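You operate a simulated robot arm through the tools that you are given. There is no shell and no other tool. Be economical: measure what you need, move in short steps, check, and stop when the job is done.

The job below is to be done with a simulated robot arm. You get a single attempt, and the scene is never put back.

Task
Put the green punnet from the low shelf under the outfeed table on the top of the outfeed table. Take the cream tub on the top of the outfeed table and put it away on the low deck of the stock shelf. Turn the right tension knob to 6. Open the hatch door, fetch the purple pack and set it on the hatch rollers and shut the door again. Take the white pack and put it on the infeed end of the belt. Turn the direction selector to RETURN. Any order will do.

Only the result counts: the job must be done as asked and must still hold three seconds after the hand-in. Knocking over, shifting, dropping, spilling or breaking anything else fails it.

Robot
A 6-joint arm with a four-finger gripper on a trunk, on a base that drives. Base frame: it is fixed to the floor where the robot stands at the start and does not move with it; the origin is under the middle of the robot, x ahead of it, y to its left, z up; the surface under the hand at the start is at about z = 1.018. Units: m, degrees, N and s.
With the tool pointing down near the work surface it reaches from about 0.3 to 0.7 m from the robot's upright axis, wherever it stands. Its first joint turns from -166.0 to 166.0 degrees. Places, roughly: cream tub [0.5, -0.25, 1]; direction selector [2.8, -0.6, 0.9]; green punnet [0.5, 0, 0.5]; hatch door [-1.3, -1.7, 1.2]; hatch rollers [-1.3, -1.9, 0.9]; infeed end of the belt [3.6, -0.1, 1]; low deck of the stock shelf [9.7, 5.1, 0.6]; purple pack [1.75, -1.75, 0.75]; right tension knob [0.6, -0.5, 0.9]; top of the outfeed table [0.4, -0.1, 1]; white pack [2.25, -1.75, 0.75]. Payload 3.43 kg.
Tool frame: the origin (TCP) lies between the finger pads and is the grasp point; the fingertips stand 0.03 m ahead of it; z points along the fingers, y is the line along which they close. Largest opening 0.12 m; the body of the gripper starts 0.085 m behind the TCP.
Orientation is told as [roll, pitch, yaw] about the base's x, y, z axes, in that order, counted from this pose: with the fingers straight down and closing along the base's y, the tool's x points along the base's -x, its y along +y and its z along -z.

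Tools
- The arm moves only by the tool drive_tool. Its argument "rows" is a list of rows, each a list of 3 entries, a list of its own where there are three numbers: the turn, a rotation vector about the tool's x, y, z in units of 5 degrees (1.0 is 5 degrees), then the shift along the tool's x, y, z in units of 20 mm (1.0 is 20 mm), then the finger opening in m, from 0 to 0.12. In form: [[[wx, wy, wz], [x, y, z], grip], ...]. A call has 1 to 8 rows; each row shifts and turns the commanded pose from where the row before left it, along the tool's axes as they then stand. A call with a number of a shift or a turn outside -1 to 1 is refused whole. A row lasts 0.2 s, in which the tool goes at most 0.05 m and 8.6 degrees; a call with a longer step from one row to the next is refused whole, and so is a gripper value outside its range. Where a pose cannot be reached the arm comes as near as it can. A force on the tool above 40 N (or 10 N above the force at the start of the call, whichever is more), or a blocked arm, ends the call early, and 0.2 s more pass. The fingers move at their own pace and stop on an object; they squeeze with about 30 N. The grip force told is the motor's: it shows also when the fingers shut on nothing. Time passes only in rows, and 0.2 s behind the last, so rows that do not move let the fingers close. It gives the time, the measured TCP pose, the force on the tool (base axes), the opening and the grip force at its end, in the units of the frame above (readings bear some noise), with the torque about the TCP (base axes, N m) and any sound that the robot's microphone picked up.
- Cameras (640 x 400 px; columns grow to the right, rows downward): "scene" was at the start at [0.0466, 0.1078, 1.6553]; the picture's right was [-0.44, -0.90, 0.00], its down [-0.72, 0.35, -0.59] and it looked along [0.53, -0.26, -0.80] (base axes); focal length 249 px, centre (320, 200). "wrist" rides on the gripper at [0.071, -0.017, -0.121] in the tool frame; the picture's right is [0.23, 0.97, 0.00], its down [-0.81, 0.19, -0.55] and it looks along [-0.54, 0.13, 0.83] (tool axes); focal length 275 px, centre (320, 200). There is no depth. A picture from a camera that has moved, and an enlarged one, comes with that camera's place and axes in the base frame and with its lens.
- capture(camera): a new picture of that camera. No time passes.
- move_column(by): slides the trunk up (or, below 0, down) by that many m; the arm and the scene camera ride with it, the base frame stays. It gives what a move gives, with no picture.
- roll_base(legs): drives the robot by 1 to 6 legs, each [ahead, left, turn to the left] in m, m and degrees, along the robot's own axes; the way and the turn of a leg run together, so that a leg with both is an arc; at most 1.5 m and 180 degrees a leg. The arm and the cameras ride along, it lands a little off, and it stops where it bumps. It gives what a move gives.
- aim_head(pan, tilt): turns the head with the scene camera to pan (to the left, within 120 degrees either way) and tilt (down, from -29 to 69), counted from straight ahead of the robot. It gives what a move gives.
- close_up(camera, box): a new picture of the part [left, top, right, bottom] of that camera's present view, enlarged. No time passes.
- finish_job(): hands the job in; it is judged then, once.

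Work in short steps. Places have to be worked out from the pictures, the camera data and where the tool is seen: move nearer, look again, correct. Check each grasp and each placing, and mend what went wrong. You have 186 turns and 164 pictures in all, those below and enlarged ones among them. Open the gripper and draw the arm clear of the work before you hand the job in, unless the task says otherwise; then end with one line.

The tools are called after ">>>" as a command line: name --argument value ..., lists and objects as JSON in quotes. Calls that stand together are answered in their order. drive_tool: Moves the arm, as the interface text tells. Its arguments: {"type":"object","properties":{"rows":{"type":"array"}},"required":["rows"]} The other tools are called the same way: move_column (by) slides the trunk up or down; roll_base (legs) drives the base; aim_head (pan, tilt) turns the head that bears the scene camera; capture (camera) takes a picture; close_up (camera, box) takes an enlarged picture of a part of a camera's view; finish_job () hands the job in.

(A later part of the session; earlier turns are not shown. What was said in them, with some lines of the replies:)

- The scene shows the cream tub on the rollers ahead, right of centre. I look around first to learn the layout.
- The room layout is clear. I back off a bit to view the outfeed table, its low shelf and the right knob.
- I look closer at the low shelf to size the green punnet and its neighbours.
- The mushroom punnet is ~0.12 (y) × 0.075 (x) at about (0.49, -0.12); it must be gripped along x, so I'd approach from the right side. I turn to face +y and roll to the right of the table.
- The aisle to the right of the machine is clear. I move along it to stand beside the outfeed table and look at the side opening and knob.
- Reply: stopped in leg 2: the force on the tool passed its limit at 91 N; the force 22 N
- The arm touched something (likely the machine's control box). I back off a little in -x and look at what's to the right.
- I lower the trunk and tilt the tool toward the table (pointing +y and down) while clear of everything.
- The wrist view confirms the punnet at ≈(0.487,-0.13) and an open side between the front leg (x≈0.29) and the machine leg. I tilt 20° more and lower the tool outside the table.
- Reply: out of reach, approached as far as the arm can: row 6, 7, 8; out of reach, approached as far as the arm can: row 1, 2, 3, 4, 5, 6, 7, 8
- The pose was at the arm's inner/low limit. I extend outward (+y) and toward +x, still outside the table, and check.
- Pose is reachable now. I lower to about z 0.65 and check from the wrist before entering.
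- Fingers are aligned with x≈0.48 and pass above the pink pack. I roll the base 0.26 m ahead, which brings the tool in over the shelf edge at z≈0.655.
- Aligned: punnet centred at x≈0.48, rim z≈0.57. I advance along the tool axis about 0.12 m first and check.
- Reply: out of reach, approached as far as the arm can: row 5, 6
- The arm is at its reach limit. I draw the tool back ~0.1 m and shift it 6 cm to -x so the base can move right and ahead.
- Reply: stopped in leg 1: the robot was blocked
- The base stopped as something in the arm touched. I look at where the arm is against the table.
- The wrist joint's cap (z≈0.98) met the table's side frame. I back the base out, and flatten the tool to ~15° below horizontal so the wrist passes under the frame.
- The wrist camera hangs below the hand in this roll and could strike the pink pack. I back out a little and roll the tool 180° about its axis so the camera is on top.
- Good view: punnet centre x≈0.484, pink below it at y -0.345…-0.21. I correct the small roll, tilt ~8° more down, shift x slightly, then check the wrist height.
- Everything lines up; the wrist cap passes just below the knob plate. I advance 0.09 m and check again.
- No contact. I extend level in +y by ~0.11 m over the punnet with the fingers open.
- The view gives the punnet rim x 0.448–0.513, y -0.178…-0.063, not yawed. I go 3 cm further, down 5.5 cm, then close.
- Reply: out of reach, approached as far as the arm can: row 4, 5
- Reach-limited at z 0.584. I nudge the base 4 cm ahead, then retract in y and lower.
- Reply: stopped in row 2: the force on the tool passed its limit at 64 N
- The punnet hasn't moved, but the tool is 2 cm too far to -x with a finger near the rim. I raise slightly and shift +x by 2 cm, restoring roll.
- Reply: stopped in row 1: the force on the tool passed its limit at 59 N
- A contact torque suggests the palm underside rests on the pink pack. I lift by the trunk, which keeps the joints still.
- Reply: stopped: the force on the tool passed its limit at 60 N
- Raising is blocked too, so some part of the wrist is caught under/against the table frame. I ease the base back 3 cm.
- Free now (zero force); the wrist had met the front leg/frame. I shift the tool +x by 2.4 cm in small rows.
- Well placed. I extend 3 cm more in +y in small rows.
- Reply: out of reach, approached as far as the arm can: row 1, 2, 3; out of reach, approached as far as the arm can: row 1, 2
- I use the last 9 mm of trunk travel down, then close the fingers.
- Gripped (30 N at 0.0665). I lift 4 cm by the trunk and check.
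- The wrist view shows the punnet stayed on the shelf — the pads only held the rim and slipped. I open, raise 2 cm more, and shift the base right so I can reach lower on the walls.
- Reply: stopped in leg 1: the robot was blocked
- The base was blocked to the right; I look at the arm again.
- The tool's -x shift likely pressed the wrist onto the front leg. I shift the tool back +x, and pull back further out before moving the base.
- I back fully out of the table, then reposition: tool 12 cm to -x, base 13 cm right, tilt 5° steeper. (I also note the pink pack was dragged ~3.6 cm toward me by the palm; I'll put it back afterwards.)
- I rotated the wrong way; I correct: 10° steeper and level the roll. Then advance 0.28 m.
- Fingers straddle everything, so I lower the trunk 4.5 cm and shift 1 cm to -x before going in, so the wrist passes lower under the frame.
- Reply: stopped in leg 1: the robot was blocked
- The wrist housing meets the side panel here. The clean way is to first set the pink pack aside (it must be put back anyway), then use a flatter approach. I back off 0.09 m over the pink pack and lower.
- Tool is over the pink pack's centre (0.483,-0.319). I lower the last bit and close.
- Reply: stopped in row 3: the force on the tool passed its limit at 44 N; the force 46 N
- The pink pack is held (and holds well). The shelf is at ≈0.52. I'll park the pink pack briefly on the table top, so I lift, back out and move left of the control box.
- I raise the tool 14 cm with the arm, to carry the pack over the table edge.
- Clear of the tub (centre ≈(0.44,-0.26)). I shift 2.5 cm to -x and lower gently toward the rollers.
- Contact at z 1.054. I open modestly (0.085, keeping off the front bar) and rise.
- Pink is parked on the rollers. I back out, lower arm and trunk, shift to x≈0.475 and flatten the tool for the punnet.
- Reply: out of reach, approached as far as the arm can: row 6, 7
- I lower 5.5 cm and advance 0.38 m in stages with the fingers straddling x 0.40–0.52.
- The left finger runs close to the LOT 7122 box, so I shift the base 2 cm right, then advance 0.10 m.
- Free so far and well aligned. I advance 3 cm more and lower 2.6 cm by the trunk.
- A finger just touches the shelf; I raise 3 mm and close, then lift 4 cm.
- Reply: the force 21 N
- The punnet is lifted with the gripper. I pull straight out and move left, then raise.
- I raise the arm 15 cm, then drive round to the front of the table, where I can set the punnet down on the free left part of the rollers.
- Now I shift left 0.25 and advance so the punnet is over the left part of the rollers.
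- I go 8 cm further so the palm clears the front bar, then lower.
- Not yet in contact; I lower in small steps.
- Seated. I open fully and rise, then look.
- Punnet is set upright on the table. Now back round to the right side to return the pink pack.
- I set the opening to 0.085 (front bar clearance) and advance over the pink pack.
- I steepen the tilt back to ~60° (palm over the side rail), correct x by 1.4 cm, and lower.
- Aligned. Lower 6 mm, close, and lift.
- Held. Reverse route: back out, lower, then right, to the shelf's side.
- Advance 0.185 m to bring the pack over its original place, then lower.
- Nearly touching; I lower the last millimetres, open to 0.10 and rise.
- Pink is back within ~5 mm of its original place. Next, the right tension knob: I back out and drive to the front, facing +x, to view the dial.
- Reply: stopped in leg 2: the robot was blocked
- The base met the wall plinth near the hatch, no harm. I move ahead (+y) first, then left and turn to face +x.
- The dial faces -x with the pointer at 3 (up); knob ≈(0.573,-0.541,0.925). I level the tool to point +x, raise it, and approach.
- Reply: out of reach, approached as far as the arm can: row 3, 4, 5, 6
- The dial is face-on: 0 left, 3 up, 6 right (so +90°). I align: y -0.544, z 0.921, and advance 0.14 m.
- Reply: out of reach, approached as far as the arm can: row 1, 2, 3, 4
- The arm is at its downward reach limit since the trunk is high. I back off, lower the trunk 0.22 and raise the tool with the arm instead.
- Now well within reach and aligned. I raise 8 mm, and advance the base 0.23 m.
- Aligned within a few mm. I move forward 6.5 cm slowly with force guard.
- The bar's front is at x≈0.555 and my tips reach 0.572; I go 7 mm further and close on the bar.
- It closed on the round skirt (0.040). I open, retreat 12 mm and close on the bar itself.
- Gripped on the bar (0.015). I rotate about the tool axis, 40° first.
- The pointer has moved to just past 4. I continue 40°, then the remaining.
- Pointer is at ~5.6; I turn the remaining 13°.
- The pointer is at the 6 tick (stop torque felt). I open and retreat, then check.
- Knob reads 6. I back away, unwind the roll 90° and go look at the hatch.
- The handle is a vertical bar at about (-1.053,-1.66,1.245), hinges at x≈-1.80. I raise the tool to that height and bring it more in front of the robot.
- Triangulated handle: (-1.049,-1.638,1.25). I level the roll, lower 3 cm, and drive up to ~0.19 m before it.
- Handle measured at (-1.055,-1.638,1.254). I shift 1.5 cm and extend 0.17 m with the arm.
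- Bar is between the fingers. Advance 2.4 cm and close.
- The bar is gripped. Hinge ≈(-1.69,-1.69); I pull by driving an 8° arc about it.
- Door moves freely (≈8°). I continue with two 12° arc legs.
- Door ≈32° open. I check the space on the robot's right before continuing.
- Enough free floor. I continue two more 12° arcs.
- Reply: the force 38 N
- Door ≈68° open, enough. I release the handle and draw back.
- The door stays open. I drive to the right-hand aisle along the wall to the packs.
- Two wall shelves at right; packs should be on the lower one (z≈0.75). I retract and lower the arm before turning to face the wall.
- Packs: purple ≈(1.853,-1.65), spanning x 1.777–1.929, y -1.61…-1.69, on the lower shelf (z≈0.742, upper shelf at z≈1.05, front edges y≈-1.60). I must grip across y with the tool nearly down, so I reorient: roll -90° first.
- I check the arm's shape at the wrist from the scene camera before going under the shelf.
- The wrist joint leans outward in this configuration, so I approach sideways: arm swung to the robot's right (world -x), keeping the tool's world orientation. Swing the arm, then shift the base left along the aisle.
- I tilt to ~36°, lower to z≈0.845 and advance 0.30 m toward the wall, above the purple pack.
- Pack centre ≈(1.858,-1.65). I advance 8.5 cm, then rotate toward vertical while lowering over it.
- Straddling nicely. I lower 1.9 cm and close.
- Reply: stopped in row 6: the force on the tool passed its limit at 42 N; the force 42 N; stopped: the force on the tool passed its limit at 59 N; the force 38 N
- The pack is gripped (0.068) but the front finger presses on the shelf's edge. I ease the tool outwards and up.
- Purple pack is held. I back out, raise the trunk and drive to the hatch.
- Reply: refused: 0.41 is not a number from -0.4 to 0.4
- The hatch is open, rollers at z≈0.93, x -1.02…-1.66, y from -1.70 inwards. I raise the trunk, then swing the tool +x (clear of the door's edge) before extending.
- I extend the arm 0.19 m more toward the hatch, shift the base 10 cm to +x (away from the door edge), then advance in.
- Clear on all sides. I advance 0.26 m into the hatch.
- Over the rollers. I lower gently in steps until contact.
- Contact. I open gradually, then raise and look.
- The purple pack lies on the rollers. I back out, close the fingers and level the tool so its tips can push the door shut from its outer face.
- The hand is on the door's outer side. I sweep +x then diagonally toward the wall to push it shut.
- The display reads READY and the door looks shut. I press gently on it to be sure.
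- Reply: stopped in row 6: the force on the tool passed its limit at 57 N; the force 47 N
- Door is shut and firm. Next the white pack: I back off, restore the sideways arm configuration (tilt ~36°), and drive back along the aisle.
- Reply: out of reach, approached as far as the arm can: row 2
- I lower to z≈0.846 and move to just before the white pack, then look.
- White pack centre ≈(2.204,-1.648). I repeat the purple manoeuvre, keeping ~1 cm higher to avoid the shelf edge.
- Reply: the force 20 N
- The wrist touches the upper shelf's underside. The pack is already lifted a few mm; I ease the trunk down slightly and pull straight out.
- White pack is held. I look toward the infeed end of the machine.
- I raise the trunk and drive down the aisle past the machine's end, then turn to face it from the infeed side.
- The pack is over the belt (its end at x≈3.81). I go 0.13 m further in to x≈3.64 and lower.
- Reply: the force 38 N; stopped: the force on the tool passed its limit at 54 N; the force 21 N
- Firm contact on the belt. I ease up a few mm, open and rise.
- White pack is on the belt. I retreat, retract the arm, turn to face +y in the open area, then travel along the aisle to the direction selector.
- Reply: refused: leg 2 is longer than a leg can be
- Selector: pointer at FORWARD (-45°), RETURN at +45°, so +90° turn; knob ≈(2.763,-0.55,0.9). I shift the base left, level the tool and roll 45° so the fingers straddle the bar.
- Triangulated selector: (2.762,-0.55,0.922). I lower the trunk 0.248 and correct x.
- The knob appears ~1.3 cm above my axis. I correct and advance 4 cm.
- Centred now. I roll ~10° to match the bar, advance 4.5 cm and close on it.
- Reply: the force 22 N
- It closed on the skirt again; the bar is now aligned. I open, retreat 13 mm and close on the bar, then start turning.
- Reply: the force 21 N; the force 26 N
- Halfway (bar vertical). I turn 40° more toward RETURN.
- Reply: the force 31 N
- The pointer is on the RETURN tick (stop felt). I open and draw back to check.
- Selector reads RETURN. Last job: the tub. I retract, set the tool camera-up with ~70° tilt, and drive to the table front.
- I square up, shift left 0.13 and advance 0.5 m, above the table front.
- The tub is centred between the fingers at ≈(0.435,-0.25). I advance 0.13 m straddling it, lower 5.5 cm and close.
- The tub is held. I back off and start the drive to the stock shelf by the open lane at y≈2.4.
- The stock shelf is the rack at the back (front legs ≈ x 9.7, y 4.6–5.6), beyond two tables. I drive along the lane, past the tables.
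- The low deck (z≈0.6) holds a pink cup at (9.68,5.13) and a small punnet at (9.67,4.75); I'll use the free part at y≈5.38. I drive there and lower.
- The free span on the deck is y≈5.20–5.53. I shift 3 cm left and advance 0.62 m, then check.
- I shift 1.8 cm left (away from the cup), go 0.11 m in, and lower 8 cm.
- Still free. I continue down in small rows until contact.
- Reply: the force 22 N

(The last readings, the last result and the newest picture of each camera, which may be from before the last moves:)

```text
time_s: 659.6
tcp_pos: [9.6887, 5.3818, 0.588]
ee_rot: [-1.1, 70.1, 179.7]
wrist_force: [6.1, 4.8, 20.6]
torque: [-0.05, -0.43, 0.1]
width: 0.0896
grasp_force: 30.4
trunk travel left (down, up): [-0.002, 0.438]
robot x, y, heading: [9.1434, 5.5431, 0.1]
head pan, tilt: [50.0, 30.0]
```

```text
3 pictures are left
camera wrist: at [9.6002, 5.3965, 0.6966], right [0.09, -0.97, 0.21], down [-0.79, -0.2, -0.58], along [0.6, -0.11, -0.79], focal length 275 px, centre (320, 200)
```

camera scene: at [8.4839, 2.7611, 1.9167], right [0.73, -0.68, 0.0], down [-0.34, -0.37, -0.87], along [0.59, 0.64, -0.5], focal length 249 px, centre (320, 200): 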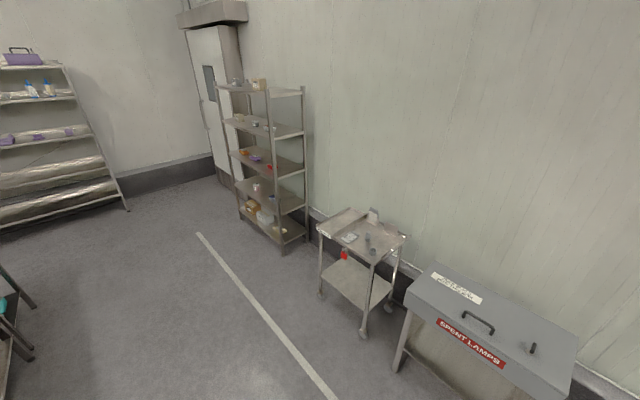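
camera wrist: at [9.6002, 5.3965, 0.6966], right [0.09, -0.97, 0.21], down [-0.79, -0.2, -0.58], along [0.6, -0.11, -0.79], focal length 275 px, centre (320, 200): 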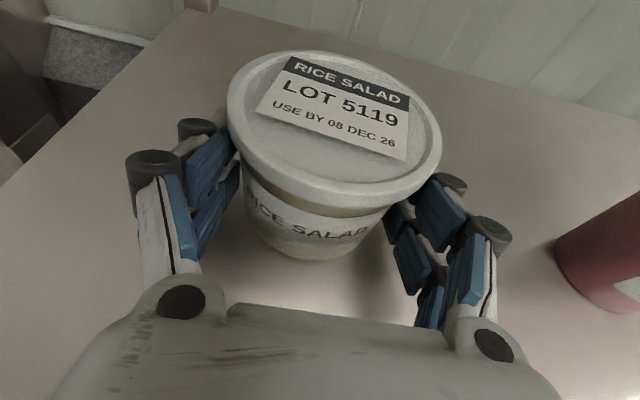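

Seated on the deck (20 N). I release, and pull straight back.

>>> drive_tool --rows '[[[0, 0, 0], [0.1, 0, 0], 0.095], [[0, 0, 0], [0, 0, 0], 0.105], [[0, 0, 0], [0, 0, 0], 0.112], [[0, 0, 0], [0, 0, 0], 0.112]]'

>>> roll_base --legs '[[-0.3, 0, 0]]'

>>> capture --camera "wrist"

```text
time_s: 660.6
tcp_pos: [9.6882, 5.3814, 0.5887]
ee_rot: [-1.4, 69.8, 179.4]
wrist_force: [-0.3, 0.4, -0.1]
torque: [0.0, 0.02, -0.01]
width: 0.1117
grasp_force: 0.1
trunk travel left (down, up): [-0.002, 0.438]
robot x, y, heading: [9.1427, 5.5394, 0.0]
head pan, tilt: [50.0, 30.0]
```

```text
time_s: 662.7
tcp_pos: [9.3812, 5.3823, 0.5884]
ee_rot: [-1.6, 69.7, 179.4]
wrist_force: [0.0, -0.2, 0.5]
torque: [-0.03, -0.01, 0.0]
width: 0.1119
grasp_force: 0.0
trunk travel left (down, up): [-0.002, 0.438]
robot x, y, heading: [8.8315, 5.5395, -0.1]
head pan, tilt: [50.0, 30.0]
```

```text
2 pictures are left
camera wrist: at [9.2924, 5.3968, 0.6966], right [0.09, -0.97, 0.21], down [-0.8, -0.2, -0.57], along [0.6, -0.11, -0.79], focal length 275 px, centre (320, 200)
```

wrist: 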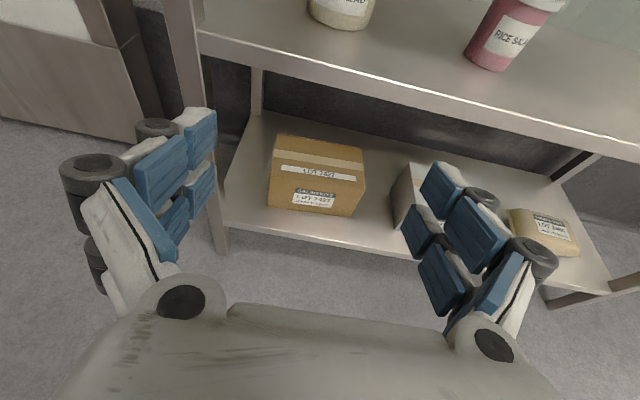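

The tub stands on the low deck, the gripper is open and clear. All jobs were checked, so I hand in.

>>> finish_job

```text
The job is handed in.
```

The job is handed in with every item done: green punnet on the outfeed table, cream tub on the stock shelf's low deck, right tension knob at 6, purple pack on the hatch rollers with the door shut, white pack on the infeed belt, selector at RETURN. While reaching for the punnet I dragged the pink pack on the low shelf about 4 cm, and I put it back to within about 6 mm of where it was.
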